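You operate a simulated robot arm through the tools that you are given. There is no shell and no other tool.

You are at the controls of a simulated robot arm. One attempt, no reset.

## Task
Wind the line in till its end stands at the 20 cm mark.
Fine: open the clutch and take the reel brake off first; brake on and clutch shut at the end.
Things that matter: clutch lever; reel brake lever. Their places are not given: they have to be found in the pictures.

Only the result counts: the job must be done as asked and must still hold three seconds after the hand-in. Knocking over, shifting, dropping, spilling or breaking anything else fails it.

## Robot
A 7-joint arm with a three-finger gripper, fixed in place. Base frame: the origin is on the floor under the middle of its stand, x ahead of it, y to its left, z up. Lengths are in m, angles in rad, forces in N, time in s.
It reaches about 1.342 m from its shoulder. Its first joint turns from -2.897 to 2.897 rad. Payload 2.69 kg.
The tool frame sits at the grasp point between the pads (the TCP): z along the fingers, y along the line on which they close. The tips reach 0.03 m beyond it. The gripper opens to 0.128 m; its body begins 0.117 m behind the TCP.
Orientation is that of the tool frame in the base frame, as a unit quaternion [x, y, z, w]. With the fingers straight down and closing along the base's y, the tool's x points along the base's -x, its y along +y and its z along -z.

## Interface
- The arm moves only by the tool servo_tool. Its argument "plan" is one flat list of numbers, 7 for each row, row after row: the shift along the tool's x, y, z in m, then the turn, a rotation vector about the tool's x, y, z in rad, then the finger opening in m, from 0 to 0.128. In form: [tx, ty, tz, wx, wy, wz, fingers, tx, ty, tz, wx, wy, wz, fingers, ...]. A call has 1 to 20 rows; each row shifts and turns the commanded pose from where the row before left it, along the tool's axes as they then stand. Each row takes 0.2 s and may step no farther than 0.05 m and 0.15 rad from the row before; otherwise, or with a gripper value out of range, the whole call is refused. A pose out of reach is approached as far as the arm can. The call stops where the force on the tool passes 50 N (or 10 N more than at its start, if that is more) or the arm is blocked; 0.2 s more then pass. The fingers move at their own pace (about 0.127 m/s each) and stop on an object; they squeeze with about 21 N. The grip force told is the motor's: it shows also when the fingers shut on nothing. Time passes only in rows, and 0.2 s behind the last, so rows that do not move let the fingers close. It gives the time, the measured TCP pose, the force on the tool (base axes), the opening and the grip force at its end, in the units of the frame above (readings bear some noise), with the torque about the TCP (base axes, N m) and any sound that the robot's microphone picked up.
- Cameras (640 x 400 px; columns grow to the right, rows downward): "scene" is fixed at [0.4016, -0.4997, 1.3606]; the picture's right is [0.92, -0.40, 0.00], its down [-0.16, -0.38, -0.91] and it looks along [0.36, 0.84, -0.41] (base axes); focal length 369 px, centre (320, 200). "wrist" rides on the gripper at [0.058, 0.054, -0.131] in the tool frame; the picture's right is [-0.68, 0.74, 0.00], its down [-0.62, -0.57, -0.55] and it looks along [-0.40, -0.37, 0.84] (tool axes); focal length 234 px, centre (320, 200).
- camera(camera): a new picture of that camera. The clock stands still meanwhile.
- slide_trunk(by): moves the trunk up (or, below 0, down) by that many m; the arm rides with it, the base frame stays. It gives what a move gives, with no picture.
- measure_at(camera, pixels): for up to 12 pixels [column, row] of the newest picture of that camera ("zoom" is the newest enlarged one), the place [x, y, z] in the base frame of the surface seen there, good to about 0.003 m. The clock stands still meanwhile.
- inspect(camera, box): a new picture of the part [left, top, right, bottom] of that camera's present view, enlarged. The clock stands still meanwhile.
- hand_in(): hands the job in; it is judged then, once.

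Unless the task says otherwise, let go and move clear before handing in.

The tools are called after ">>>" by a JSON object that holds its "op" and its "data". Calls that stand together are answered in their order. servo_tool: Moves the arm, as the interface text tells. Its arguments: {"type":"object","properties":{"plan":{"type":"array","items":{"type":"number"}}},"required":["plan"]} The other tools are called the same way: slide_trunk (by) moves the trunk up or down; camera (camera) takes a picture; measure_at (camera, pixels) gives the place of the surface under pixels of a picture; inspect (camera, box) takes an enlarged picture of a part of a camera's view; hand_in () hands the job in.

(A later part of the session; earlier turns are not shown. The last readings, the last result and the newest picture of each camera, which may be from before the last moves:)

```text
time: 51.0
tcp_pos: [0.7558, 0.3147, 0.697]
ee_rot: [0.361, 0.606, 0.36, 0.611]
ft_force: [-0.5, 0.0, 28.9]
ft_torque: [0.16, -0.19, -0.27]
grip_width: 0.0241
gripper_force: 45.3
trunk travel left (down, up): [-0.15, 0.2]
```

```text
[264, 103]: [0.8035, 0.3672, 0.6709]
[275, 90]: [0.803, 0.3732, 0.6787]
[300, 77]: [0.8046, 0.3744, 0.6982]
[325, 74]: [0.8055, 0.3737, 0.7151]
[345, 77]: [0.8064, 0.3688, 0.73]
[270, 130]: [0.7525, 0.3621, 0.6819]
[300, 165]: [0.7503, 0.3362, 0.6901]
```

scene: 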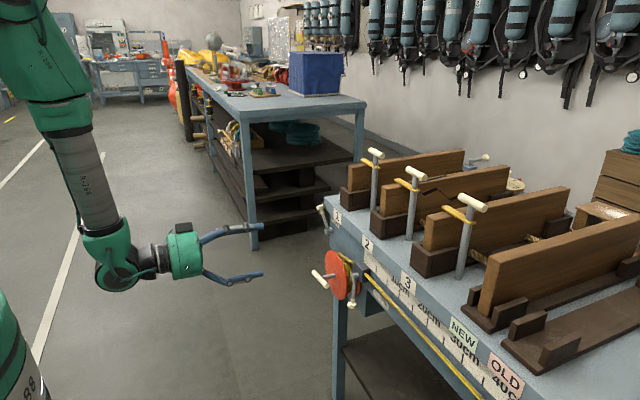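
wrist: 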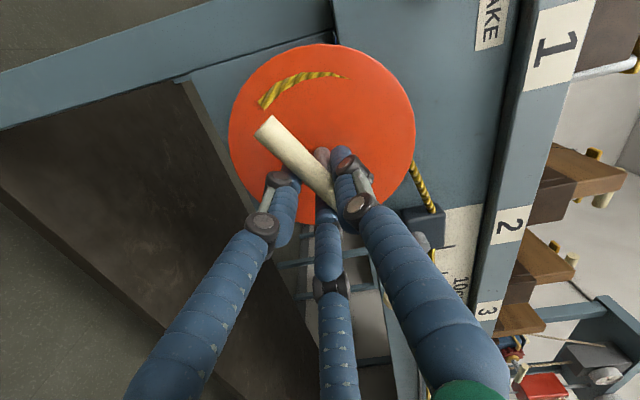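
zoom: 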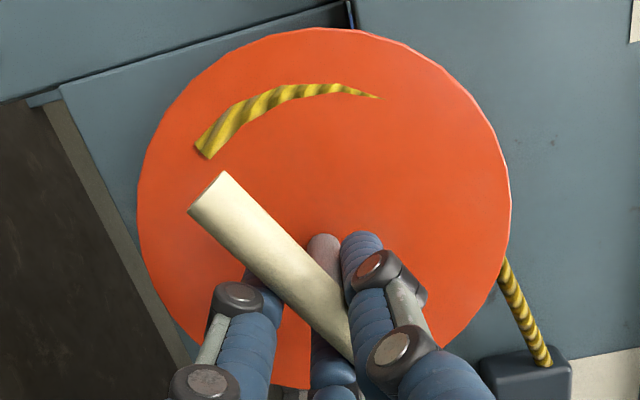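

The yellow mark hasn't obviously moved, though it may be a fixed coil. I'll keep turning and then check the line's end marker directly. My refined axis estimate is (0.3177, 0.7026), with a grip offset of 6.4 mm.

>>> {"op": "servo_tool", "data": {"plan": [-0.0007, 0.0013, 0, 0, 0, 0, 0, -0.0008, 0, 0, 0, 0, -0.12, 0, -0.0008, 0, 0, 0, 0, -0.12, 0, -0.0008, 0, 0, 0, 0, -0.12, 0, -0.0008, 0, 0, 0, 0, -0.12, 0, -0.0008, 0, 0, 0, 0, -0.12, 0, 0, 0, 0, 0, 0, 0, 0]}}

>>> {"op": "camera", "data": {"camera": "wrist"}}

>>> {"op": "camera", "data": {"camera": "scene"}}

```text
time: 52.4
tcp_pos: [0.7553, 0.3132, 0.6992]
ee_rot: [0.17, 0.685, 0.172, 0.687]
ft_force: [-12.8, -0.6, 14.2]
ft_torque: [0.92, 0.12, 0.45]
grip_width: 0.0258
gripper_force: 44.5
trunk travel left (down, up): [-0.15, 0.2]
stopped in row 7: the force on the tool passed its limit at 50 N (the readings are from after the stop); the commanded pose is now the measured one
```

```text
taken
```

wrist: 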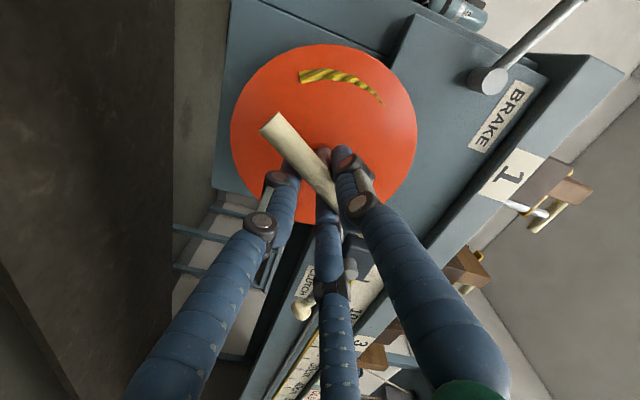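

```text
taken
```

scene: 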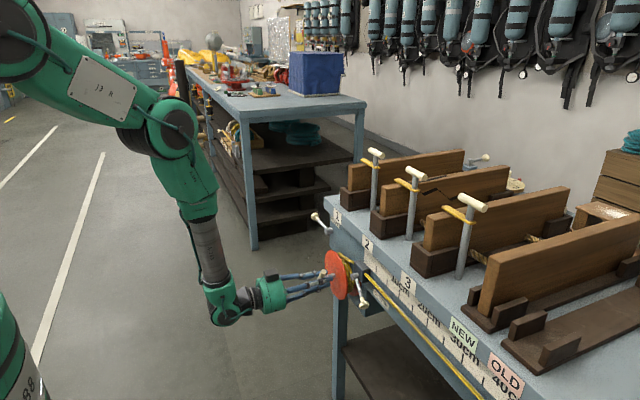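

The arm stopped at 50 N after about 50° of total turn, with the torque up to 0.9 N·m. I'll check the mark and the bar for rotation.

>>> {"op": "measure_at", "data": {"camera": "wrist", "pixels": [[302, 76], [320, 75], [345, 78], [365, 87], [381, 101], [273, 120], [300, 155], [323, 152]]}}

>>> {"op": "inspect", "data": {"camera": "wrist", "box": [210, 30, 430, 230]}}

>>> {"op": "inspect", "data": {"camera": "scene", "box": [290, 230, 390, 310]}}

```text
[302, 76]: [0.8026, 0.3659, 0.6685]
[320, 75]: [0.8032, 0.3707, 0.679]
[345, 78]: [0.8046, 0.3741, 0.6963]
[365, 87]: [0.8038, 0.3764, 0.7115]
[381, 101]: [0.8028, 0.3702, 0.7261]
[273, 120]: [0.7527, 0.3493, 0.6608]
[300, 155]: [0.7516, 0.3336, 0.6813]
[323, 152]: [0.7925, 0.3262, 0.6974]
```

```text
2.00 times, centred on (320, 130) of wrist
```

zoom: 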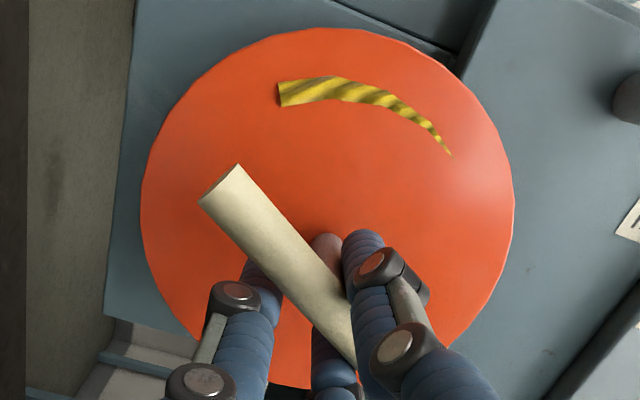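

```text
5.00 times, centred on (340, 270) of scene
```

zoom: 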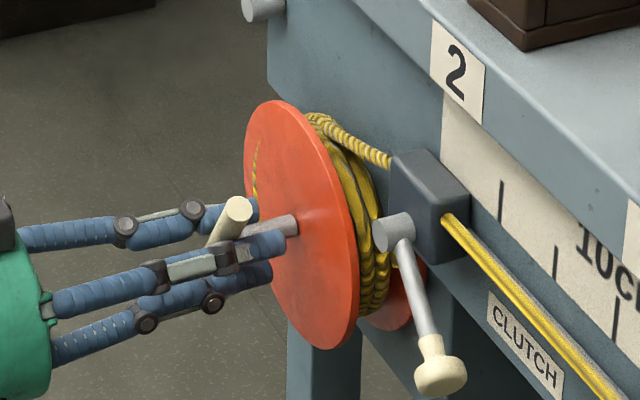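

The mark is static in the world, so it's a fixed coil, while the bar itself has turned to about -50°. I need to see the line's end marker, so I'll open, back out, and look.

>>> {"op": "servo_tool", "data": {"plan": [0, 0, 0, 0, 0, 0, 0.04, 0, 0, 0, 0, 0, 0, 0.06, 0, 0, -0.03, 0, 0, 0, 0.065, 0, 0, -0.045, 0, 0, 0, 0.065, 0, 0, -0.045, 0, 0, 0, 0.065, 0, 0, 0, 0, 0, 0, 0.065]}}

>>> {"op": "camera", "data": {"camera": "wrist"}}

>>> {"op": "inspect", "data": {"camera": "scene", "box": [290, 230, 390, 310]}}

```text
time: 53.8
tcp_pos: [0.6391, 0.3088, 0.6982]
ee_rot: [0.172, 0.685, 0.17, 0.688]
ft_force: [-0.2, -0.3, 0.3]
ft_torque: [-0.04, 0.01, -0.01]
grip_width: 0.0652
gripper_force: 0.2
trunk travel left (down, up): [-0.15, 0.2]
```

```text
taken
```

wrist: 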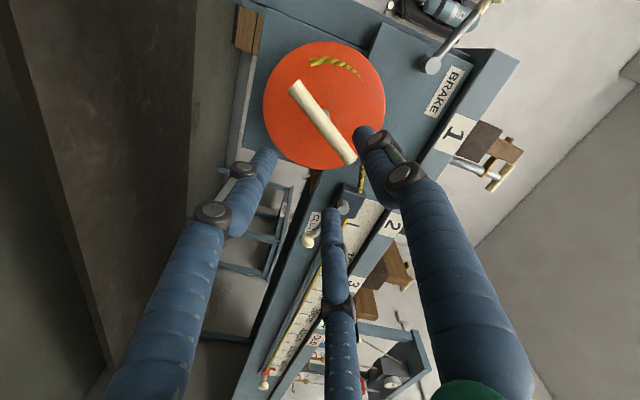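

```text
5.00 times, centred on (340, 270) of scene
```

zoom: 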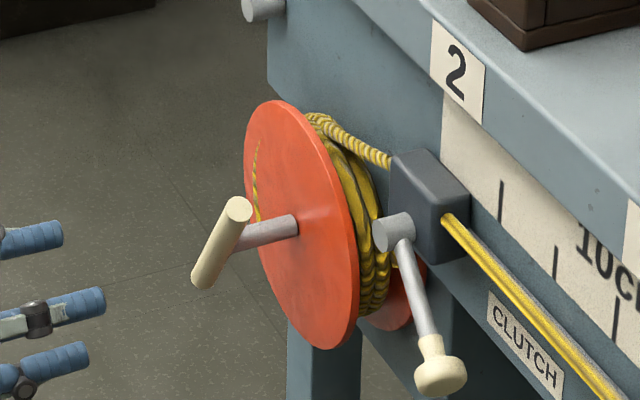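

The bar stays turned after release. The marker is visible at wrist (268,373); I'll zoom on it and the ruler.

>>> {"op": "inspect", "data": {"camera": "wrist", "box": [220, 270, 360, 400]}}

>>> {"op": "measure_at", "data": {"camera": "wrist", "pixels": [[268, 373], [264, 384], [272, 368], [298, 95], [347, 152], [322, 122], [489, 4], [433, 66], [309, 241], [343, 207]]}}

```text
3.08 times, centred on (290, 335) of wrist
```

zoom: 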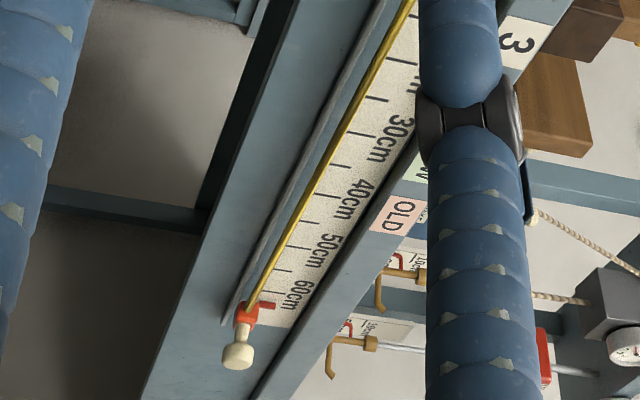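

```text
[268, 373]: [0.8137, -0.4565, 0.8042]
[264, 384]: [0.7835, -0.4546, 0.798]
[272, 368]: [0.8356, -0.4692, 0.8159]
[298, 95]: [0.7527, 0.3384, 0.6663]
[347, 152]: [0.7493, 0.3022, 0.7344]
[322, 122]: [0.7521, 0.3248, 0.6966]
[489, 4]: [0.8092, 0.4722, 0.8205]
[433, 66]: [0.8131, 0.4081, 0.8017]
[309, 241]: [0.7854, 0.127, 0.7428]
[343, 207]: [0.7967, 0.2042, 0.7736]
```

Important: the marker is now at y≈-0.457, past 60 cm, where it began at y≈-0.39 (about 54 cm). So that direction pays line out, and winding in needs clockwise turning (about +x). I'll measure the ruler ticks accurately before turning the other way.

>>> {"op": "inspect", "data": {"camera": "wrist", "box": [250, 330, 330, 395]}}

>>> {"op": "inspect", "data": {"camera": "scene", "box": [360, 250, 520, 370]}}

```text
6.15 times, centred on (290, 362) of wrist
```

zoom: 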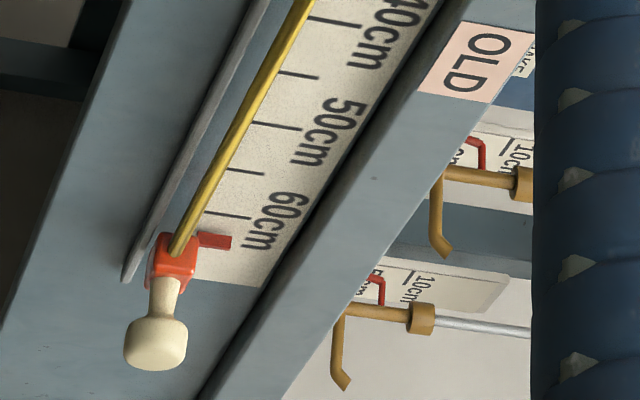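

```text
3.33 times, centred on (440, 310) of scene
```

zoom: 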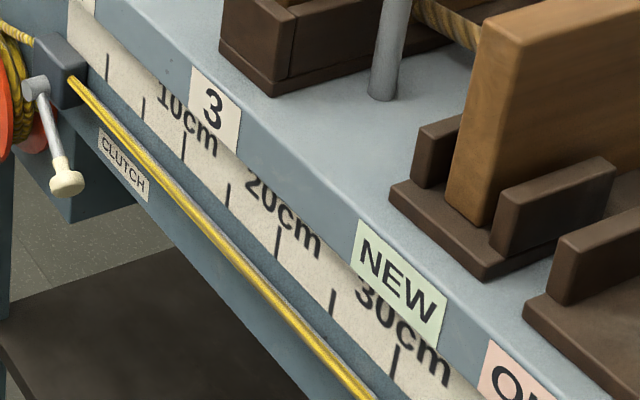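

Labels sit above their ticks: in the scene zoom 0 is at (107,68), 10 cm at (184,146), 20 cm at (278,240) and 30 cm at (393,360). I'll measure them.

>>> {"op": "measure_at", "data": {"camera": "zoom", "pixels": [[107, 70], [144, 110], [184, 147], [228, 195], [278, 243], [333, 302], [393, 362]]}}

>>> {"op": "measure_at", "data": {"camera": "wrist", "pixels": [[275.4, 364.4], [278.3, 357.1], [282.7, 349.8], [286.7, 341.7], [273, 368.6], [266, 372]]}}

```text
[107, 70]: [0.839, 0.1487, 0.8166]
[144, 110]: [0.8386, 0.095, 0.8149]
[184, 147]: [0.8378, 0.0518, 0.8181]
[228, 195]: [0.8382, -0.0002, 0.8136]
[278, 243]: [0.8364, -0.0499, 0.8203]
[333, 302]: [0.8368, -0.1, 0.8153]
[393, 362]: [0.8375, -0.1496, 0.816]
```

```text
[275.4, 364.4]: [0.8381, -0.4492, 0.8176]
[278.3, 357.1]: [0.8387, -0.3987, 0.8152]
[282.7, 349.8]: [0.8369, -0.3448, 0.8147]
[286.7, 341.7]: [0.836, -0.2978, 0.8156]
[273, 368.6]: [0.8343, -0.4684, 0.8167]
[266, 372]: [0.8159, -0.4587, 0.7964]
```

The ruler obeys y = 0.150 − mark, so 20 cm is at y = -0.050, and the pointer is at y≈-0.468. That needs about 0.418 m at roughly 0.078 m/rad, or ≈5.4 rad clockwise. I'll regrip the bar; the roll is already aligned at 28°.

>>> {"op": "servo_tool", "data": {"plan": [0.0003, 0.0035, 0.03, 0, 0, 0, 0.065, 0, 0, 0.03, 0, 0, 0, 0.065, 0, 0, 0.03, 0, 0, 0, 0.065, 0, 0, 0.026, 0, 0, 0, 0.065, 0, 0, 0, 0, 0, 0, 0.065, 0, 0, 0, 0, 0, 0, 0.045, 0, 0, 0, 0, 0, 0, 0.02, 0, 0, 0, 0, 0, 0, 0.0, 0, 0, 0, 0, 0, 0, 0]}}

>>> {"op": "camera", "data": {"camera": "wrist"}}

```text
time: 55.8
tcp_pos: [0.7513, 0.3146, 0.6985]
ee_rot: [0.172, 0.685, 0.17, 0.687]
ft_force: [5.4, -24.9, -1.1]
ft_torque: [1.18, -0.18, -0.22]
grip_width: 0.0259
gripper_force: 45.1
trunk travel left (down, up): [-0.15, 0.2]
```

```text
taken
```

wrist: 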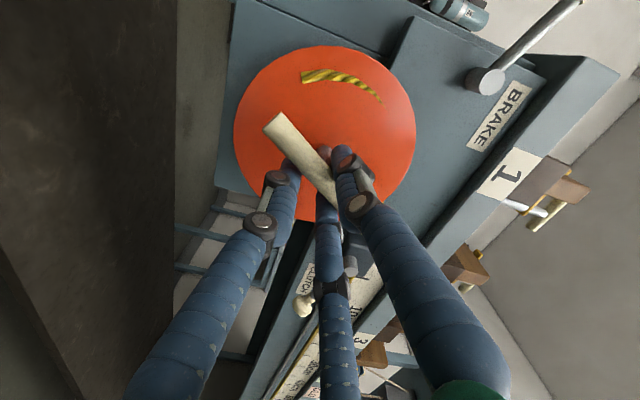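

Gripped again. I'll turn clockwise now (positive roll), with a small relief first.

>>> {"op": "servo_tool", "data": {"plan": [-0.0007, -0.0013, 0, 0, 0, 0.06, 0, 0.0008, 0, 0, 0, 0, 0.12, 0, 0.0008, 0, 0, 0, 0, 0.12, 0, 0.0008, 0, 0, 0, 0, 0.12, 0, 0.0008, 0, 0, 0, 0, 0.12, 0, 0, 0, 0, 0, 0, 0, 0]}}

>>> {"op": "camera", "data": {"camera": "wrist"}}

```text
time: 57.2
tcp_pos: [0.7529, 0.3154, 0.6958]
ee_rot: [0.349, 0.615, 0.347, 0.616]
ft_force: [-20.4, -16.7, -3.6]
ft_torque: [0.02, 0.09, 0.33]
grip_width: 0.0242
gripper_force: 45.0
trunk travel left (down, up): [-0.15, 0.2]
```

```text
taken
```

wrist: 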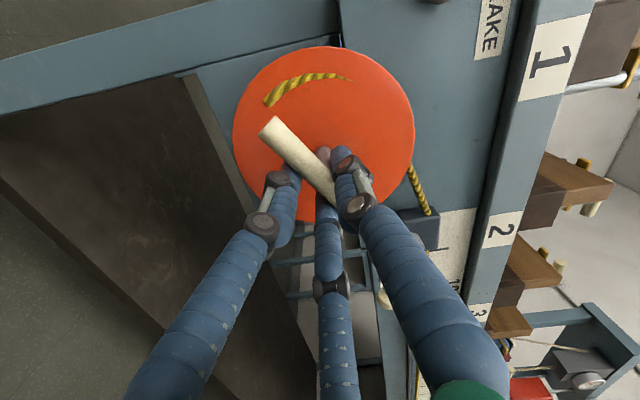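

It turns easily (torque ≈0). The roll is at 59°; I'll continue to about 100°, with small relief.

>>> {"op": "servo_tool", "data": {"plan": [-0.0006, -0.0005, -0.001, 0, 0, 0.06, 0, 0.0008, 0, 0, 0, 0, 0.12, 0, 0.0008, 0, 0, 0, 0, 0.12, 0, 0.0008, 0, 0, 0, 0, 0.12, 0, 0.0008, 0, 0, 0, 0, 0.12, 0, 0.0008, 0, 0, 0, 0, 0.12, 0, 0, 0, 0, 0, 0, 0, 0]}}

>>> {"op": "camera", "data": {"camera": "wrist"}}

```text
time: 58.8
tcp_pos: [0.7515, 0.3189, 0.6942]
ee_rot: [0.528, 0.47, 0.528, 0.47]
ft_force: [-22.8, -9.5, -27.2]
ft_torque: [-0.01, -0.01, 0.2]
grip_width: 0.0243
gripper_force: 45.2
trunk travel left (down, up): [-0.15, 0.2]
```

```text
taken
```

wrist: 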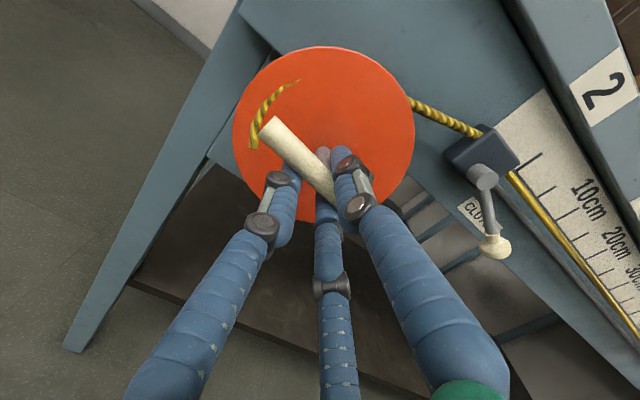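

The roll is at 97°, still free. I'll continue to find how far the wrist can go, relieving the loads.

>>> {"op": "servo_tool", "data": {"plan": [-0.0006, -0.002, -0.0015, 0, 0, 0.06, 0, 0.0008, 0, 0, 0, 0, 0.12, 0, 0.0008, 0, 0, 0, 0, 0.12, 0, 0.0008, 0, 0, 0, 0, 0.12, 0, 0.0008, 0, 0, 0, 0, 0.12, 0, 0, 0, 0, 0, 0, 0, 0]}}

>>> {"op": "camera", "data": {"camera": "wrist"}}

```text
time: 60.2
tcp_pos: [0.7515, 0.3226, 0.6954]
ee_rot: [0.635, 0.309, 0.635, 0.312]
ft_force: [6.6, -20.9, -17.5]
ft_torque: [0.07, 0.5, -0.68]
grip_width: 0.0246
gripper_force: 45.0
trunk travel left (down, up): [-0.15, 0.2]
```

```text
taken
```

wrist: 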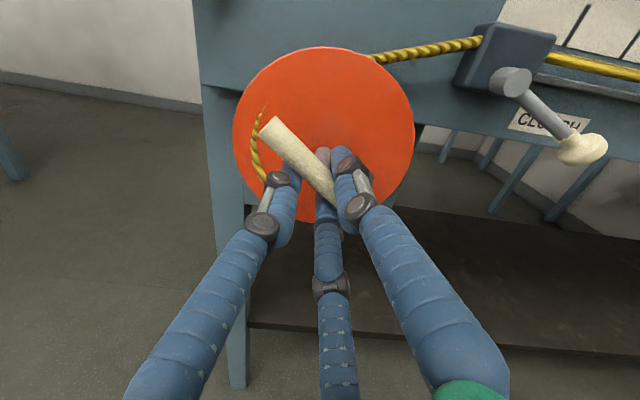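

The roll is at 128°, and the camera view has swung round accordingly. I'll continue a bit further.

>>> {"op": "servo_tool", "data": {"plan": [-0.001, 0, 0, 0, 0, 0.06, 0, 0.0008, 0, 0, 0, 0, 0.12, 0, 0.0008, 0, 0, 0, 0, 0.12, 0, 0.0008, 0, 0, 0, 0, 0.12, 0, 0, 0, 0, 0, 0, 0, 0]}}

>>> {"op": "camera", "data": {"camera": "wrist"}}

>>> {"op": "camera", "data": {"camera": "scene"}}

```text
time: 61.4
tcp_pos: [0.7525, 0.3232, 0.6957]
ee_rot: [0.685, 0.17, 0.687, 0.173]
ft_force: [21.9, -9.2, -14.3]
ft_torque: [0.07, 0.34, -0.08]
grip_width: 0.0245
gripper_force: 45.2
trunk travel left (down, up): [-0.15, 0.2]
```

```text
taken
```

wrist: 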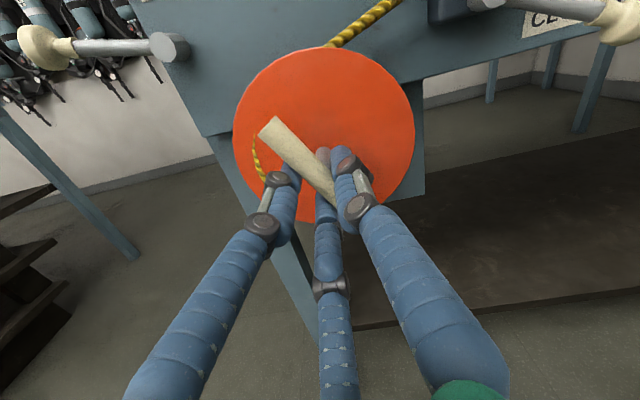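

```text
taken
```

scene: 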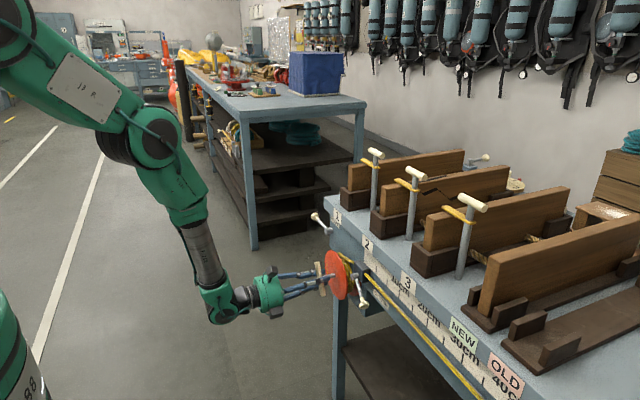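

The roll is at 152° after 124° of winding. I'll release, back out, and unroll the wrist toward -28° for the next half turn; on the way I'll stop near 30° to check the marker.

>>> {"op": "servo_tool", "data": {"plan": [0, 0, 0, 0, 0, 0, 0.04, 0, 0, 0, 0, 0, 0, 0.06, 0, 0, -0.03, 0, 0, 0, 0.065, 0, 0, -0.045, 0, 0, 0, 0.065, 0, 0, -0.04, 0, 0, 0, 0.065, 0, 0, 0, 0, 0, -0.1496, 0.065, 0, 0, 0, 0, 0, -0.1496, 0.065, 0, 0, 0, 0, 0, -0.1496, 0.065, 0, 0, 0, 0, 0, -0.1496, 0.065, 0, 0, 0, 0, 0, -0.1496, 0.065, 0, 0, 0, 0, 0, -0.1496, 0.065, 0, 0, 0, 0, 0, -0.1496, 0.065, 0, 0, 0, 0, 0, -0.1496, 0.065, 0, 0, 0, 0, 0, -0.1496, 0.065, 0, 0, 0, 0, 0, -0.1496, 0.065, 0, 0, 0, 0, 0, -0.1496, 0.065, 0, 0, 0, 0, 0, -0.1496, 0.065, 0, 0, 0, 0, 0, -0.1496, 0.065, 0, 0, 0, 0, 0, 0, 0.065]}}

>>> {"op": "camera", "data": {"camera": "wrist"}}

>>> {"op": "inspect", "data": {"camera": "scene", "box": [290, 230, 390, 310]}}

```text
time: 65.4
tcp_pos: [0.6352, 0.3243, 0.6965]
ee_rot: [0.244, 0.663, 0.244, 0.665]
ft_force: [-1.0, 0.5, 0.1]
ft_torque: [0.01, 0.0, 0.04]
grip_width: 0.0648
gripper_force: 0.1
trunk travel left (down, up): [-0.15, 0.2]
```

```text
taken
```

wrist: 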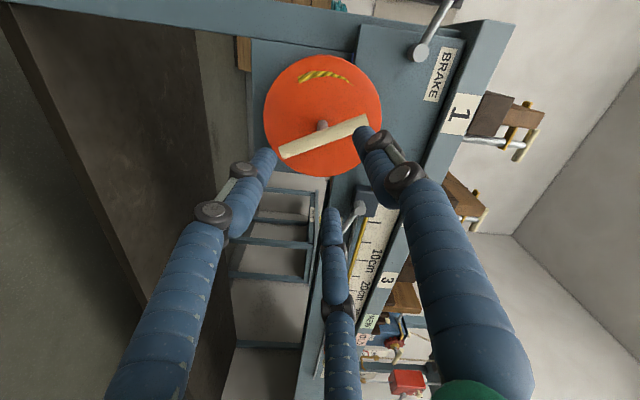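

```text
5.00 times, centred on (340, 270) of scene
```

zoom: 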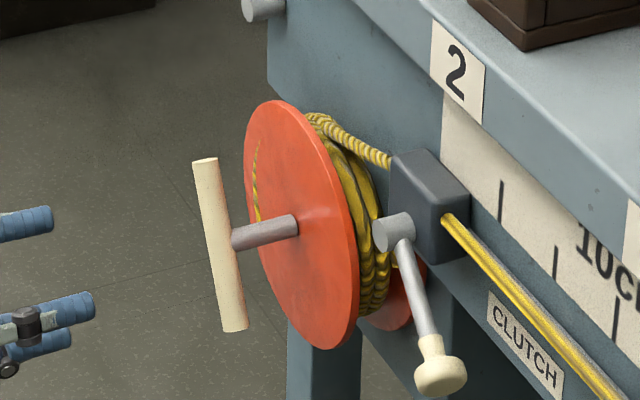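

The bar holds its new angle. The marker is hidden behind a finger, so I'll measure the bar and go on unrolling toward -28°.

>>> {"op": "measure_at", "data": {"camera": "wrist", "pixels": [[287, 151], [300, 147], [325, 137], [345, 129], [360, 123]]}}

>>> {"op": "servo_tool", "data": {"plan": [0, 0, 0, 0, 0, -0.1492, 0.065, 0, 0, 0, 0, 0, -0.1492, 0.065, 0, 0, 0, 0, 0, -0.1492, 0.065, 0, 0, 0, 0, 0, -0.1492, 0.065, 0, 0, 0, 0, 0, -0.1492, 0.065, 0, 0, 0, 0, 0, -0.1492, 0.065, 0, 0, 0, 0, 0, -0.1492, 0.065, 0, 0, 0, 0, 0, -0.1492, 0.065, 0, 0, 0, 0, 0, 0, 0.065]}}

>>> {"op": "camera", "data": {"camera": "wrist"}}

```text
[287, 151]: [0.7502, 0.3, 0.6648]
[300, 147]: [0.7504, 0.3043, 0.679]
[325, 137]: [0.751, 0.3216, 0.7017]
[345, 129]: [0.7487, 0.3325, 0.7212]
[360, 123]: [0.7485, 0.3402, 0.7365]
```

```text
time: 67.4
tcp_pos: [0.6353, 0.3242, 0.6956]
ee_rot: [-0.171, 0.685, -0.173, 0.686]
ft_force: [0.4, 0.1, 0.1]
ft_torque: [0.03, 0.0, -0.01]
grip_width: 0.0652
gripper_force: 0.0
trunk travel left (down, up): [-0.15, 0.2]
```

```text
taken
```

wrist: 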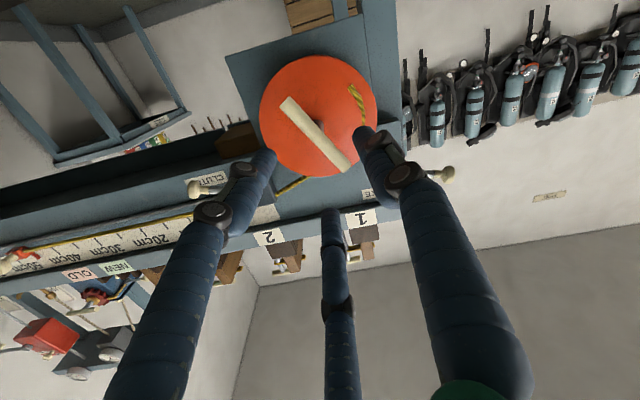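

The marker is now in view at the far left (18,257). I'll zoom and measure it.

>>> {"op": "inspect", "data": {"camera": "wrist", "box": [0, 200, 160, 300]}}

>>> {"op": "measure_at", "data": {"camera": "wrist", "pixels": [[18, 254], [12, 261], [22, 252], [30, 255], [290, 105], [340, 160], [195, 190]]}}

```text
4.00 times, centred on (80, 250) of wrist
```

zoom: 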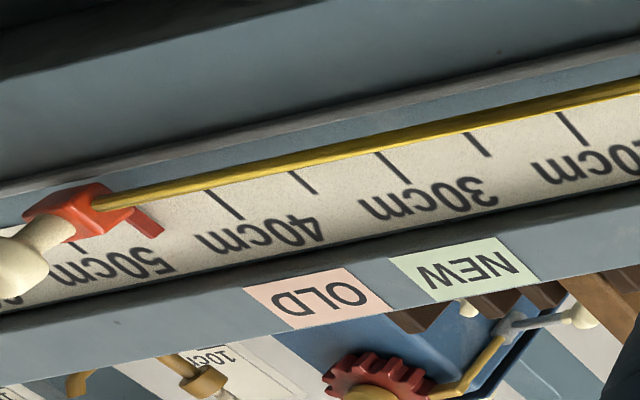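

```text
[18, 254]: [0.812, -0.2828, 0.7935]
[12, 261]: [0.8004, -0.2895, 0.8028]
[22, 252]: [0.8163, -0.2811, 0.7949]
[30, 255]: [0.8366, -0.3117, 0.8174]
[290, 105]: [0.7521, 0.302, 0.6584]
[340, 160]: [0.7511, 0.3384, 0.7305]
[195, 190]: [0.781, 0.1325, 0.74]
```

The pointer is by the 45 cm place, so winding works, at about 0.08 m/rad. I'll measure the pointer and neighbouring ticks precisely from the zoom.

>>> {"op": "measure_at", "data": {"camera": "zoom", "pixels": [[140, 218], [147, 224], [155, 232], [85, 200], [110, 215], [225, 203], [303, 182], [78, 246], [393, 165]]}}

```text
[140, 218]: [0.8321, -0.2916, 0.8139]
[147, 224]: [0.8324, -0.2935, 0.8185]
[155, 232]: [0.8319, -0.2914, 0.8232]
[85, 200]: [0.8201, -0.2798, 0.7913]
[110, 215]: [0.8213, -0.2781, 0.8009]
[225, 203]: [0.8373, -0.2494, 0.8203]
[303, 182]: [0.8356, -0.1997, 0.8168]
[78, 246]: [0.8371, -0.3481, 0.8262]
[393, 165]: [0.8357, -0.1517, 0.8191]
```

The pointer is at y≈-0.292 (44.2 cm), leaving ≈0.242 m, or about 3 rad at 0.08 m/rad. I'll regrip at roll -28° (bar at 62°) and start the next stroke.

>>> {"op": "servo_tool", "data": {"plan": [-0.0003, -0.0062, 0.029, 0, 0, 0, 0.065, -0.0002, -0.0061, 0.029, 0, 0, 0, 0.065, 0, 0, 0.03, 0, 0, 0, 0.065, 0, 0, 0.03, 0, 0, 0, 0.065, 0, 0, 0, 0, 0, 0, 0.065]}}

>>> {"op": "camera", "data": {"camera": "wrist"}}

```text
time: 68.6
tcp_pos: [0.7551, 0.3139, 0.6984]
ee_rot: [-0.171, 0.686, -0.171, 0.687]
ft_force: [-0.7, 0.3, -0.4]
ft_torque: [0.0, -0.05, 0.0]
grip_width: 0.0649
gripper_force: 0.0
trunk travel left (down, up): [-0.15, 0.2]
```

```text
taken
```

wrist: 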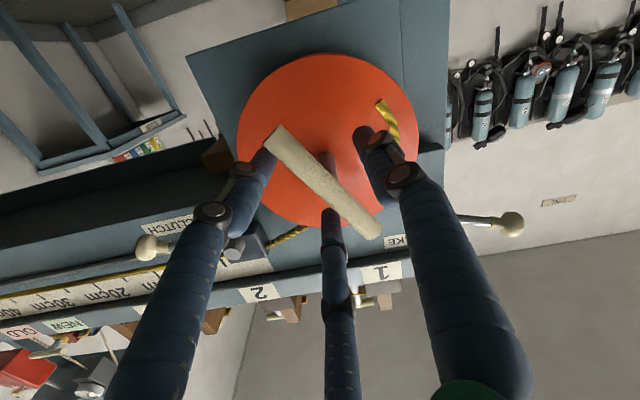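

The bar lies between thumb and fingers. A small upward shift, then I'll close.

>>> {"op": "servo_tool", "data": {"plan": [-0.0022, -0.0012, 0, 0, 0, 0, 0.06, 0, 0, 0, 0, 0, 0, 0.04, 0, 0, 0, 0, 0, 0, 0.02, 0, 0, 0, 0, 0, 0, 0.0, 0, 0, 0, 0, 0, 0, 0]}}

```text
time: 69.8
tcp_pos: [0.7533, 0.3157, 0.7032]
ee_rot: [-0.171, 0.686, -0.172, 0.686]
ft_force: [0.9, 20.6, -11.8]
ft_torque: [-0.1, 0.14, 0.24]
grip_width: 0.0243
gripper_force: 44.9
trunk travel left (down, up): [-0.15, 0.2]
```

Gripped (width 0.024). I'll wind clockwise.

>>> {"op": "servo_tool", "data": {"plan": [0.0004, 0.0014, 0, 0, 0, 0.06, 0, 0.0006, 0, 0, 0, 0, 0.12, 0, 0.0006, 0, 0, 0, 0, 0.12, 0, 0.0006, 0, 0, 0, 0, 0.12, 0, 0.0006, 0, 0, 0, 0, 0.12, 0, 0.0006, 0, 0, 0, 0, 0.12, 0, 0, 0, 0, 0, 0, 0, 0]}}

>>> {"op": "camera", "data": {"camera": "wrist"}}

>>> {"op": "camera", "data": {"camera": "scene"}}

```text
time: 71.4
tcp_pos: [0.7536, 0.3158, 0.6988]
ee_rot: [0.061, 0.705, 0.059, 0.704]
ft_force: [-0.2, 36.2, -31.8]
ft_torque: [-0.33, 0.33, 0.46]
grip_width: 0.0242
gripper_force: 44.5
trunk travel left (down, up): [-0.15, 0.2]
```

```text
taken
```

wrist: 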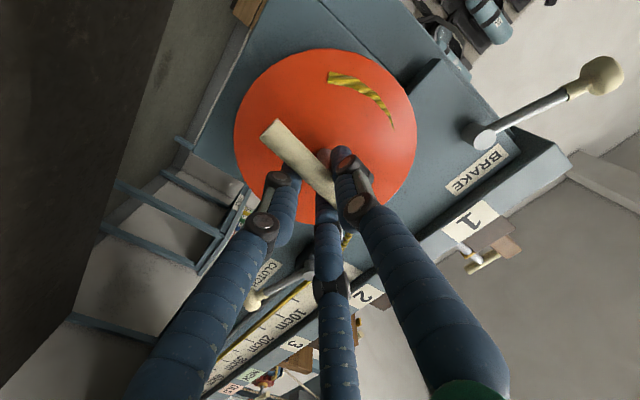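

```text
taken
```

scene: 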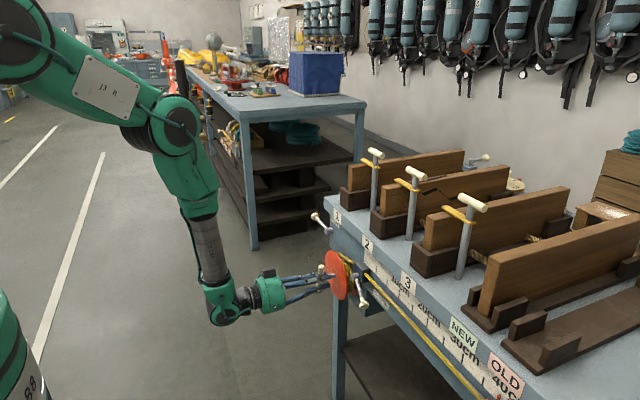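

The load has grown to about 48 N from mis-centring, so I'll relieve that first and read again.

>>> {"op": "servo_tool", "data": {"plan": [0.0025, 0.002, 0, 0, 0, 0, 0, 0.001, 0.0005, 0, 0, 0, 0, 0]}}

```text
time: 72.0
tcp_pos: [0.7526, 0.3158, 0.6995]
ee_rot: [0.062, 0.703, 0.059, 0.706]
ft_force: [-2.5, -6.7, -0.8]
ft_torque: [-0.15, 0.39, 0.35]
grip_width: 0.0246
gripper_force: 45.2
trunk travel left (down, up): [-0.15, 0.2]
```

The load is relieved. I'll continue clockwise.

>>> {"op": "servo_tool", "data": {"plan": [0.0008, 0.0002, 0, 0, 0, 0.12, 0, 0.0008, 0.0002, 0, 0, 0, 0.12, 0, 0.0008, 0.0002, 0, 0, 0, 0.12, 0, 0.0008, 0.0002, 0, 0, 0, 0.12, 0, 0, 0, 0, 0, 0, 0, 0]}}

```text
time: 73.2
tcp_pos: [0.7537, 0.3156, 0.6969]
ee_rot: [0.229, 0.668, 0.226, 0.671]
ft_force: [4.6, -39.9, 13.4]
ft_torque: [0.09, -0.46, -0.2]
grip_width: 0.0245
gripper_force: 45.0
trunk travel left (down, up): [-0.15, 0.2]
```

The roll is at 37°, with a side load of about 40 N. I'll relieve that first and continue.

>>> {"op": "servo_tool", "data": {"plan": [-0.0029, -0.0022, 0, 0, 0, 0, 0, 0.0006, -0.0003, 0, 0, 0, 0.12, 0, 0.0006, -0.0003, 0, 0, 0, 0.12, 0, 0.0006, -0.0003, 0, 0, 0, 0.12, 0, 0.0006, -0.0003, 0, 0, 0, 0.12, 0, 0, 0, 0, 0, 0, 0, 0]}}

>>> {"op": "inspect", "data": {"camera": "scene", "box": [360, 250, 520, 400]}}

```text
time: 74.6
tcp_pos: [0.7544, 0.318, 0.6953]
ee_rot: [0.378, 0.596, 0.38, 0.598]
ft_force: [-6.0, 19.8, 3.8]
ft_torque: [-0.1, 0.07, 0.53]
grip_width: 0.0241
gripper_force: 45.3
trunk travel left (down, up): [-0.15, 0.2]
```

```text
2.67 times, centred on (440, 325) of scene
```

zoom: 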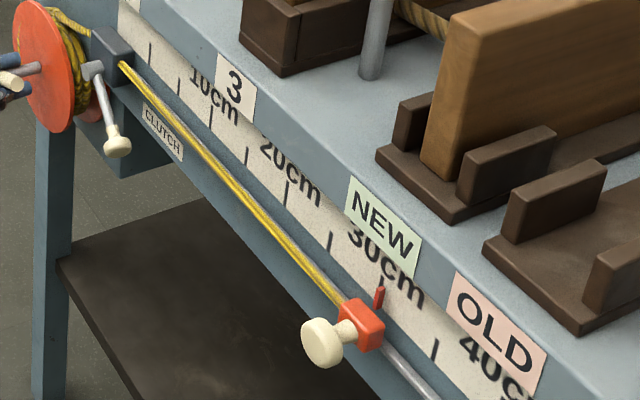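

The marker is now in the scene view, with its pointer near the 30 cm tick at zoom (378,297). I'll measure it exactly.

>>> {"op": "measure_at", "data": {"camera": "zoom", "pixels": [[379, 292], [379, 298], [378, 304], [380, 280], [382, 276], [358, 325], [330, 242], [435, 350]]}}

```text
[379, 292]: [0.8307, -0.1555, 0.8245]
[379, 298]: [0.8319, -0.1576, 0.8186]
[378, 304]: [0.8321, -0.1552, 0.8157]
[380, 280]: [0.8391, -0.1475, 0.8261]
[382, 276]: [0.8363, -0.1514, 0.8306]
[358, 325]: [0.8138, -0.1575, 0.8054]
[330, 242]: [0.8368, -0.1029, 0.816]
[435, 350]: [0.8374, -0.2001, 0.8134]
```

The pointer is at y≈-0.156 (30.6 cm), and the ratio is ≈0.083 m/rad. About 0.106 m, or 1.28 rad, remains. I'll continue 0.48 rad with relief.

>>> {"op": "servo_tool", "data": {"plan": [0.0014, 0.0006, 0, 0, 0, 0, 0, 0.0007, -0.0001, 0, 0, 0, 0.12, 0, 0.0007, -0.0001, 0, 0, 0, 0.12, 0, 0.0007, -0.0001, 0, 0, 0, 0.12, 0, 0.0007, -0.0001, 0, 0, 0, 0.12, 0, 0, 0, 0, 0, 0, 0, 0]}}

>>> {"op": "inspect", "data": {"camera": "scene", "box": [360, 250, 480, 350]}}

```text
time: 76.0
tcp_pos: [0.7534, 0.3203, 0.6946]
ee_rot: [0.51, 0.488, 0.512, 0.49]
ft_force: [-0.9, 23.2, 22.7]
ft_torque: [-0.19, -0.16, -0.06]
grip_width: 0.0246
gripper_force: 45.1
trunk travel left (down, up): [-0.15, 0.2]
```

```text
4.00 times, centred on (420, 300) of scene
```

zoom: 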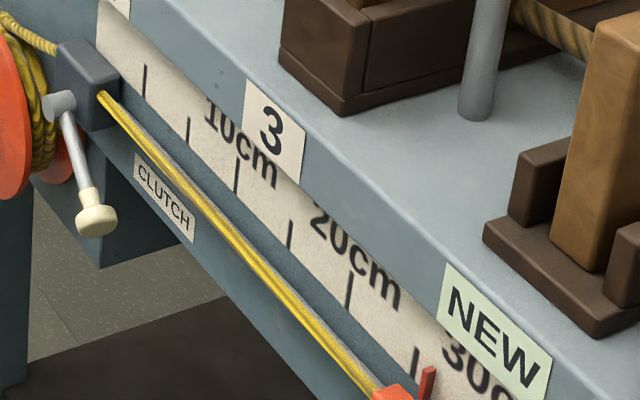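

The pointer is at about 26.5 cm now. I'll continue another 0.48 rad with relief.

>>> {"op": "servo_tool", "data": {"plan": [0.0018, 0.0017, 0, 0, 0, 0, 0, 0.0008, 0, 0, 0, 0, 0.12, 0, 0.0008, 0, 0, 0, 0, 0.12, 0, 0.0008, 0, 0, 0, 0, 0.12, 0, 0.0008, 0, 0, 0, 0, 0.12, 0, 0, 0, 0, 0, 0, 0, 0]}}

>>> {"op": "inspect", "data": {"camera": "scene", "box": [380, 270, 460, 330]}}

```text
time: 77.4
tcp_pos: [0.7529, 0.3226, 0.6946]
ee_rot: [0.612, 0.352, 0.612, 0.355]
ft_force: [25.4, -18.1, 16.2]
ft_torque: [0.01, 0.26, -0.62]
grip_width: 0.0243
gripper_force: 45.3
trunk travel left (down, up): [-0.15, 0.2]
```

```text
6.67 times, centred on (420, 300) of scene
```

zoom: 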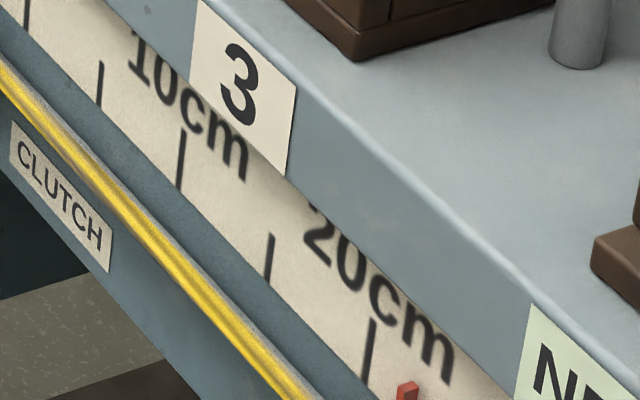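

The pointer is close to the 20 cm tick. I'll zoom lower and measure before the final bit.

>>> {"op": "inspect", "data": {"camera": "scene", "box": [390, 295, 470, 355]}}

>>> {"op": "measure_at", "data": {"camera": "zoom", "pixels": [[340, 220], [340, 232], [338, 245], [300, 190], [300, 175], [310, 275], [330, 260]]}}

```text
6.67 times, centred on (430, 325) of scene
```

zoom: 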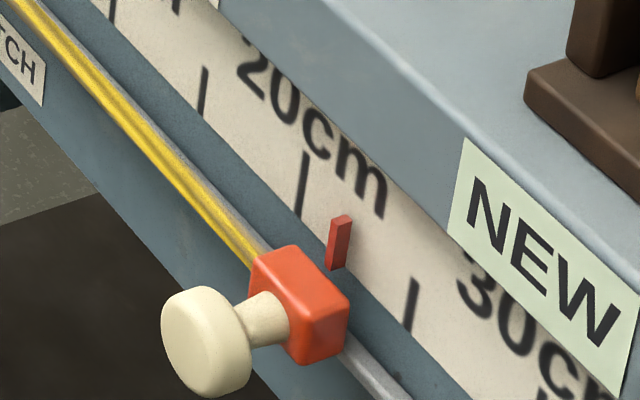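

```text
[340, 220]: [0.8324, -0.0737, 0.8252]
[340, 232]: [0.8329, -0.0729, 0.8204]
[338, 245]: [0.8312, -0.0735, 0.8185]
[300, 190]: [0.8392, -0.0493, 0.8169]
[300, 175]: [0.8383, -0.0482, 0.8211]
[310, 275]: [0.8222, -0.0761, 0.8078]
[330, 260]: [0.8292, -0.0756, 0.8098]
```

The pointer is at y≈-0.0735 (22.35 cm), so 0.0235 m (≈0.28 rad) remains. I'll wind 0.22 rad and check again.

>>> {"op": "servo_tool", "data": {"plan": [-0.0004, 0.0014, 0.001, 0, 0, 0, 0, 0.0006, 0, 0, 0, 0, 0.11, 0, 0.0006, 0, 0, 0, 0, 0.11, 0, 0, 0, 0, 0, 0, 0, 0]}}

>>> {"op": "inspect", "data": {"camera": "scene", "box": [390, 290, 450, 335]}}

```text
time: 78.4
tcp_pos: [0.7533, 0.3236, 0.6966]
ee_rot: [0.647, 0.285, 0.647, 0.286]
ft_force: [12.9, -4.3, 8.1]
ft_torque: [-0.05, 0.19, -0.42]
grip_width: 0.0244
gripper_force: 45.1
trunk travel left (down, up): [-0.15, 0.2]
```

```text
8.89 times, centred on (420, 312) of scene
```

zoom: 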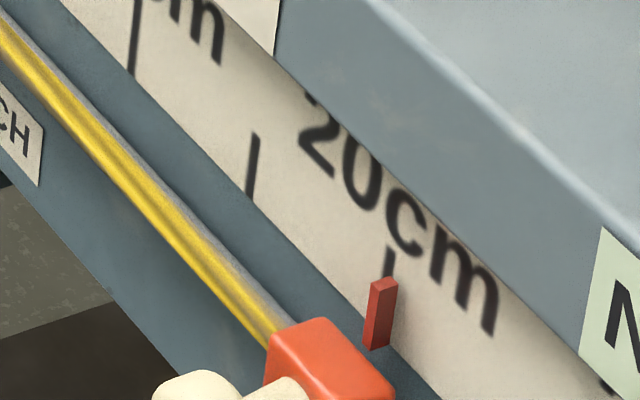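

The pointer is nearly on the 20 cm tick. I'll measure it precisely.

>>> {"op": "measure_at", "data": {"camera": "zoom", "pixels": [[378, 300], [378, 315], [376, 330], [374, 342], [372, 310], [385, 310], [388, 262], [389, 255], [320, 335], [345, 350], [255, 155], [250, 180]]}}

```text
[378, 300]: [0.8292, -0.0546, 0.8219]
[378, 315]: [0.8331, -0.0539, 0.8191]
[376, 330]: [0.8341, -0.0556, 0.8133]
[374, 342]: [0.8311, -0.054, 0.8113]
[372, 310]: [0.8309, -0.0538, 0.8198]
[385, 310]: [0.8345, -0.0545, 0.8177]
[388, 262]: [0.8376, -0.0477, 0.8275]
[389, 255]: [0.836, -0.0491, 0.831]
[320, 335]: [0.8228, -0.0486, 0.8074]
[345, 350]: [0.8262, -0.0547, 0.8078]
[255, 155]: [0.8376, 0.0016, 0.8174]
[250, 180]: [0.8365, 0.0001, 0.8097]
```

The pointer averages y≈-0.054 on its visible faces against the tick at ≈-0.0495. I'll wind about 0.05 rad more and re-measure.

>>> {"op": "servo_tool", "data": {"plan": [0.0003, 0.0003, 0.0005, 0, 0, 0.05, 0, 0, 0, 0, 0, 0, 0, 0]}}

>>> {"op": "inspect", "data": {"camera": "scene", "box": [395, 295, 445, 335]}}

```text
time: 79.0
tcp_pos: [0.7532, 0.3247, 0.6973]
ee_rot: [0.654, 0.269, 0.654, 0.269]
ft_force: [2.8, -3.2, 2.8]
ft_torque: [-0.08, -0.34, 0.16]
grip_width: 0.0246
gripper_force: 45.3
trunk travel left (down, up): [-0.15, 0.2]
```

```text
10.00 times, centred on (420, 315) of scene
```

zoom: 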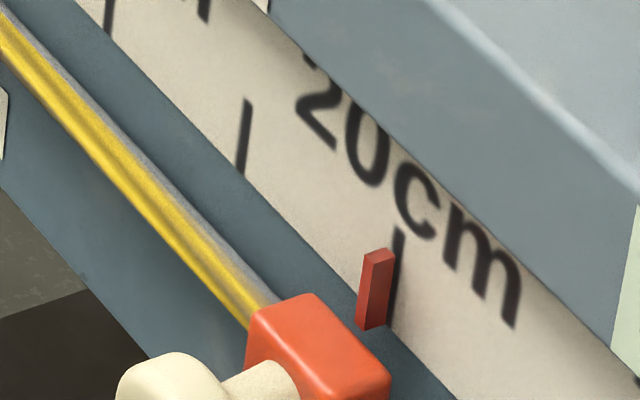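

In this oblique view the pointer appears about 6 mm past the tick, which is the parallax expected for a pointer 6 mm in front of the ruler. I'll measure again.

>>> {"op": "measure_at", "data": {"camera": "zoom", "pixels": [[366, 275], [365, 290], [363, 305], [381, 275], [380, 290], [377, 305], [375, 255], [397, 265], [396, 280], [394, 300], [310, 320], [365, 370]]}}

```text
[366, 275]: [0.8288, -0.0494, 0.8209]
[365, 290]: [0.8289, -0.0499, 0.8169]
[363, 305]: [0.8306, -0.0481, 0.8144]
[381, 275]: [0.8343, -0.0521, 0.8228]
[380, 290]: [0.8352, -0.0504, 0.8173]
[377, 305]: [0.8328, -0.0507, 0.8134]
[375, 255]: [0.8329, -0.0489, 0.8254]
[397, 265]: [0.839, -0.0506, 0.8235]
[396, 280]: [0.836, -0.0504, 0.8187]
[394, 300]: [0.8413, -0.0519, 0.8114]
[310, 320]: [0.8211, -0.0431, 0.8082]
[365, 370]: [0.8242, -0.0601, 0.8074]
```

The pointer's front face averages y≈-0.049 and the tick is at -0.050, so it's on 20 cm within about 1 mm. I'll let go of the handle gently, back straight out, and re-check that it hasn't moved.

>>> {"op": "servo_tool", "data": {"plan": [0, 0, 0, 0, 0, 0, 0.03, 0, 0, 0, 0, 0, 0, 0.045, 0, 0, 0, 0, 0, 0, 0.065, 0, 0, -0.03, 0, 0, 0, 0.065, 0, 0, -0.045, 0, 0, 0, 0.065, 0, 0, -0.04, 0, 0, 0, 0.065, 0, 0, 0, 0, 0, 0, 0.065]}}

>>> {"op": "inspect", "data": {"camera": "scene", "box": [395, 295, 445, 335]}}

>>> {"op": "measure_at", "data": {"camera": "zoom", "pixels": [[366, 275], [365, 290], [363, 305], [381, 275], [380, 290], [377, 305]]}}

>>> {"op": "camera", "data": {"camera": "wrist"}}

```text
time: 80.6
tcp_pos: [0.6372, 0.324, 0.6975]
ee_rot: [0.654, 0.268, 0.655, 0.269]
ft_force: [0.5, 0.2, -0.2]
ft_torque: [0.01, 0.03, -0.02]
grip_width: 0.0651
gripper_force: 0.1
trunk travel left (down, up): [-0.15, 0.2]
```

```text
10.00 times, centred on (420, 315) of scene
```

zoom: 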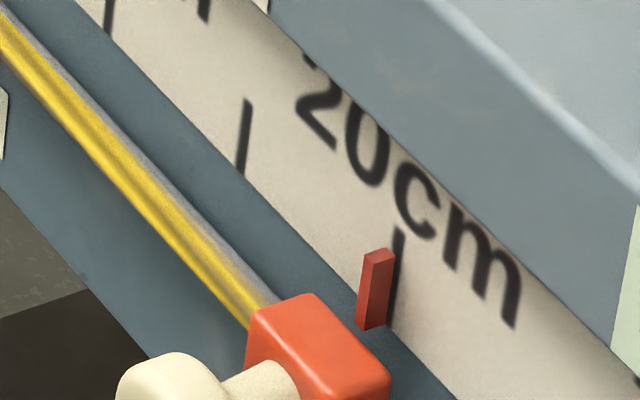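

```text
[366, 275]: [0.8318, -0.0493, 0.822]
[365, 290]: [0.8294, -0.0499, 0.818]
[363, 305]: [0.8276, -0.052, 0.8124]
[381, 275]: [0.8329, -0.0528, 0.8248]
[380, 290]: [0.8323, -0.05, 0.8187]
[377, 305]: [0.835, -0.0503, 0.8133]
```

```text
taken
```

wrist: 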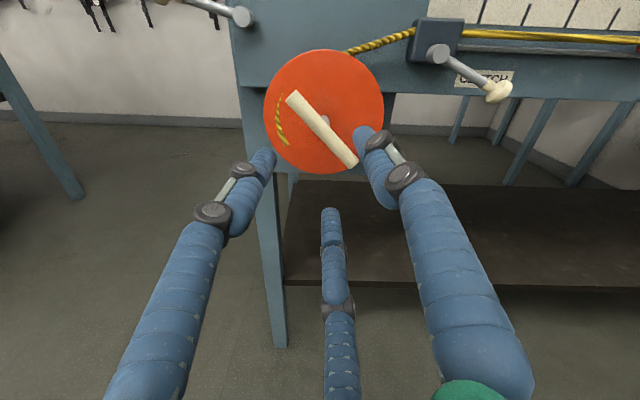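

The marker did not move on release. Next comes the brake. I'll unroll the wrist to 0 and move in front of the brake knob (at about y 0.48, z 0.82).

>>> {"op": "servo_tool", "data": {"plan": [0, 0, 0, 0, 0, -0.1477, 0.065, 0, 0, 0, 0, 0, -0.1477, 0.065, 0, 0, 0, 0, 0, -0.1477, 0.065, 0, 0, 0, 0, 0, -0.1477, 0.065, 0, 0, 0, 0, 0, -0.1477, 0.065, 0, 0, 0, 0, 0, -0.1477, 0.065, 0, 0, 0, 0, 0, -0.1477, 0.065, 0, 0, 0, 0, 0, -0.1477, 0.065, 0, 0, 0, 0, 0, -0.1477, 0.065, 0, 0, 0, 0, 0, -0.1477, 0.065, 0, 0, 0, 0, 0, -0.1477, 0.065, 0, 0, 0, 0, 0, -0.1477, 0.065, 0, 0, 0, 0, 0, -0.1477, 0.065, 0, 0, 0, 0, 0, -0.1477, 0.065, 0, 0, 0, 0, 0, -0.1477, 0.065, 0, 0, 0, 0, 0, -0.1477, 0.065, 0, 0, 0, 0, 0, 0, 0.065]}}

>>> {"op": "camera", "data": {"camera": "wrist"}}

```text
time: 84.2
tcp_pos: [0.6397, 0.3252, 0.6966]
ee_rot: [-0.001, 0.706, 0.0, 0.708]
ft_force: [0.5, 0.0, 0.3]
ft_torque: [0.02, -0.03, -0.01]
grip_width: 0.0651
gripper_force: 0.0
trunk travel left (down, up): [-0.15, 0.2]
```

```text
taken
```

wrist: 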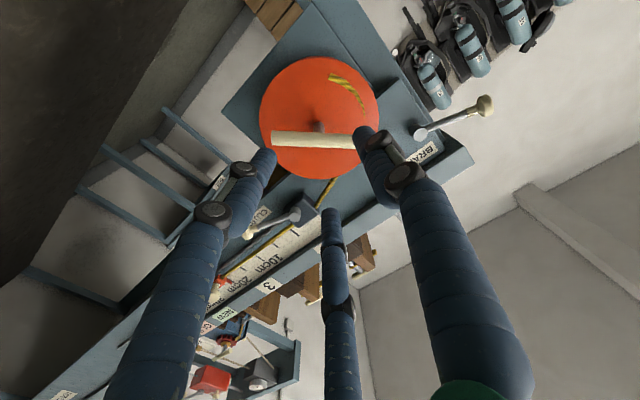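

Orientation is clean. I'll move up and left in front of the brake knob, then roll to -75° to line up with the lever.

>>> {"op": "servo_tool", "data": {"plan": [-0.0245, 0.0314, 0, 0, 0, 0, 0.065, -0.0245, 0.0314, 0, 0, 0, 0, 0.065, -0.0245, 0.0314, 0, 0, 0, 0, 0.065, -0.0245, 0.0314, 0, 0, 0, 0, 0.065, -0.0245, 0.0314, 0, 0, 0, 0, 0.065, 0, 0, 0, 0, 0, -0.1454, 0.065, 0, 0, 0, 0, 0, -0.1454, 0.065, 0, 0, 0, 0, 0, -0.1454, 0.065, 0, 0, 0, 0, 0, -0.1454, 0.065, 0, 0, 0, 0, 0, -0.1454, 0.065, 0, 0, 0, 0, 0, -0.1454, 0.065, 0, 0, 0, 0, 0, -0.1454, 0.065, 0, 0, 0, 0, 0, -0.1454, 0.065, 0, 0, 0, 0, 0, -0.1454, 0.065, 0, 0, 0, 0, 0, 0, 0.065]}}

>>> {"op": "camera", "data": {"camera": "wrist"}}

>>> {"op": "inspect", "data": {"camera": "wrist", "box": [220, 40, 420, 220]}}

```text
time: 87.4
tcp_pos: [0.6394, 0.4824, 0.8201]
ee_rot: [-0.43, 0.56, -0.433, 0.56]
ft_force: [-0.2, -0.6, 0.6]
ft_torque: [0.02, -0.06, -0.01]
grip_width: 0.0649
gripper_force: 0.0
trunk travel left (down, up): [-0.15, 0.2]
```

```text
taken
```

wrist: 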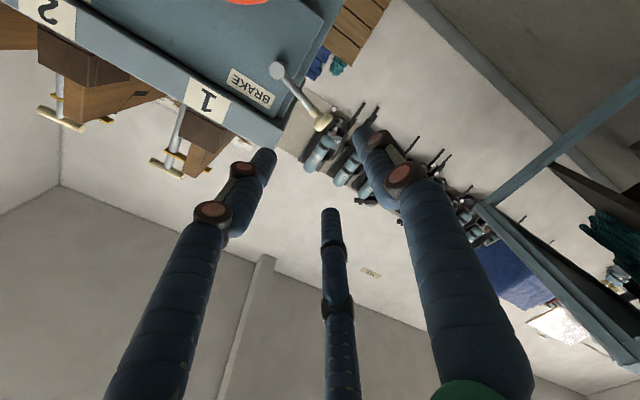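

```text
2.22 times, centred on (320, 130) of wrist
```

zoom: 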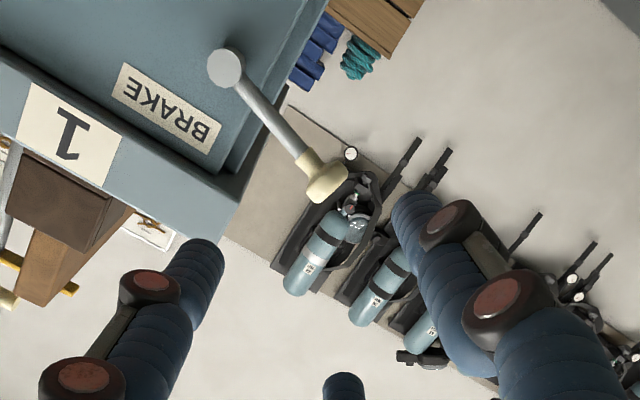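

The knob at wrist (324,121) is nearly centred. I'll measure the knob and arm for final alignment.

>>> {"op": "measure_at", "data": {"camera": "zoom", "pixels": [[226, 68], [250, 100], [280, 135], [305, 162], [325, 182], [320, 190], [338, 180]]}}

```text
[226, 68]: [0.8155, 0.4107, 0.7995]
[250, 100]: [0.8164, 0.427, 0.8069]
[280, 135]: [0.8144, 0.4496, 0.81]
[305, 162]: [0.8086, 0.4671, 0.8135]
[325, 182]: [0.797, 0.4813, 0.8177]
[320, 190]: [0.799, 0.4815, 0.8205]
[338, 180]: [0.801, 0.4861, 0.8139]
```

The lever is at 75° with its knob at (0.80, 0.483, 0.818), and the tool's roll matches. I'll advance and grip it.

>>> {"op": "servo_tool", "data": {"plan": [0.0012, -0.0005, 0.0373, 0, 0, 0, 0.065, 0.0012, -0.0005, 0.0373, 0, 0, 0, 0.065, 0, 0, 0.0373, 0, 0, 0, 0.065, 0, 0, 0.0373, 0, 0, 0, 0.065, 0, 0, 0, 0, 0, 0, 0.065]}}

>>> {"op": "inspect", "data": {"camera": "wrist", "box": [220, 60, 440, 240]}}

```text
time: 88.6
tcp_pos: [0.7901, 0.4788, 0.8173]
ee_rot: [-0.43, 0.56, -0.432, 0.561]
ft_force: [-0.3, 0.4, 0.1]
ft_torque: [0.0, -0.05, 0.01]
grip_width: 0.065
gripper_force: 0.0
trunk travel left (down, up): [-0.15, 0.2]
```

```text
2.22 times, centred on (330, 150) of wrist
```

zoom: 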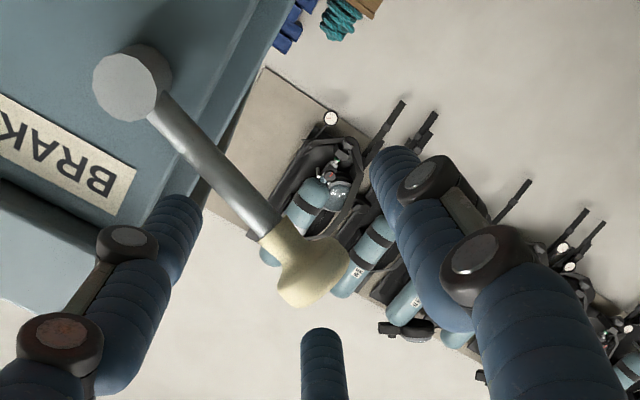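

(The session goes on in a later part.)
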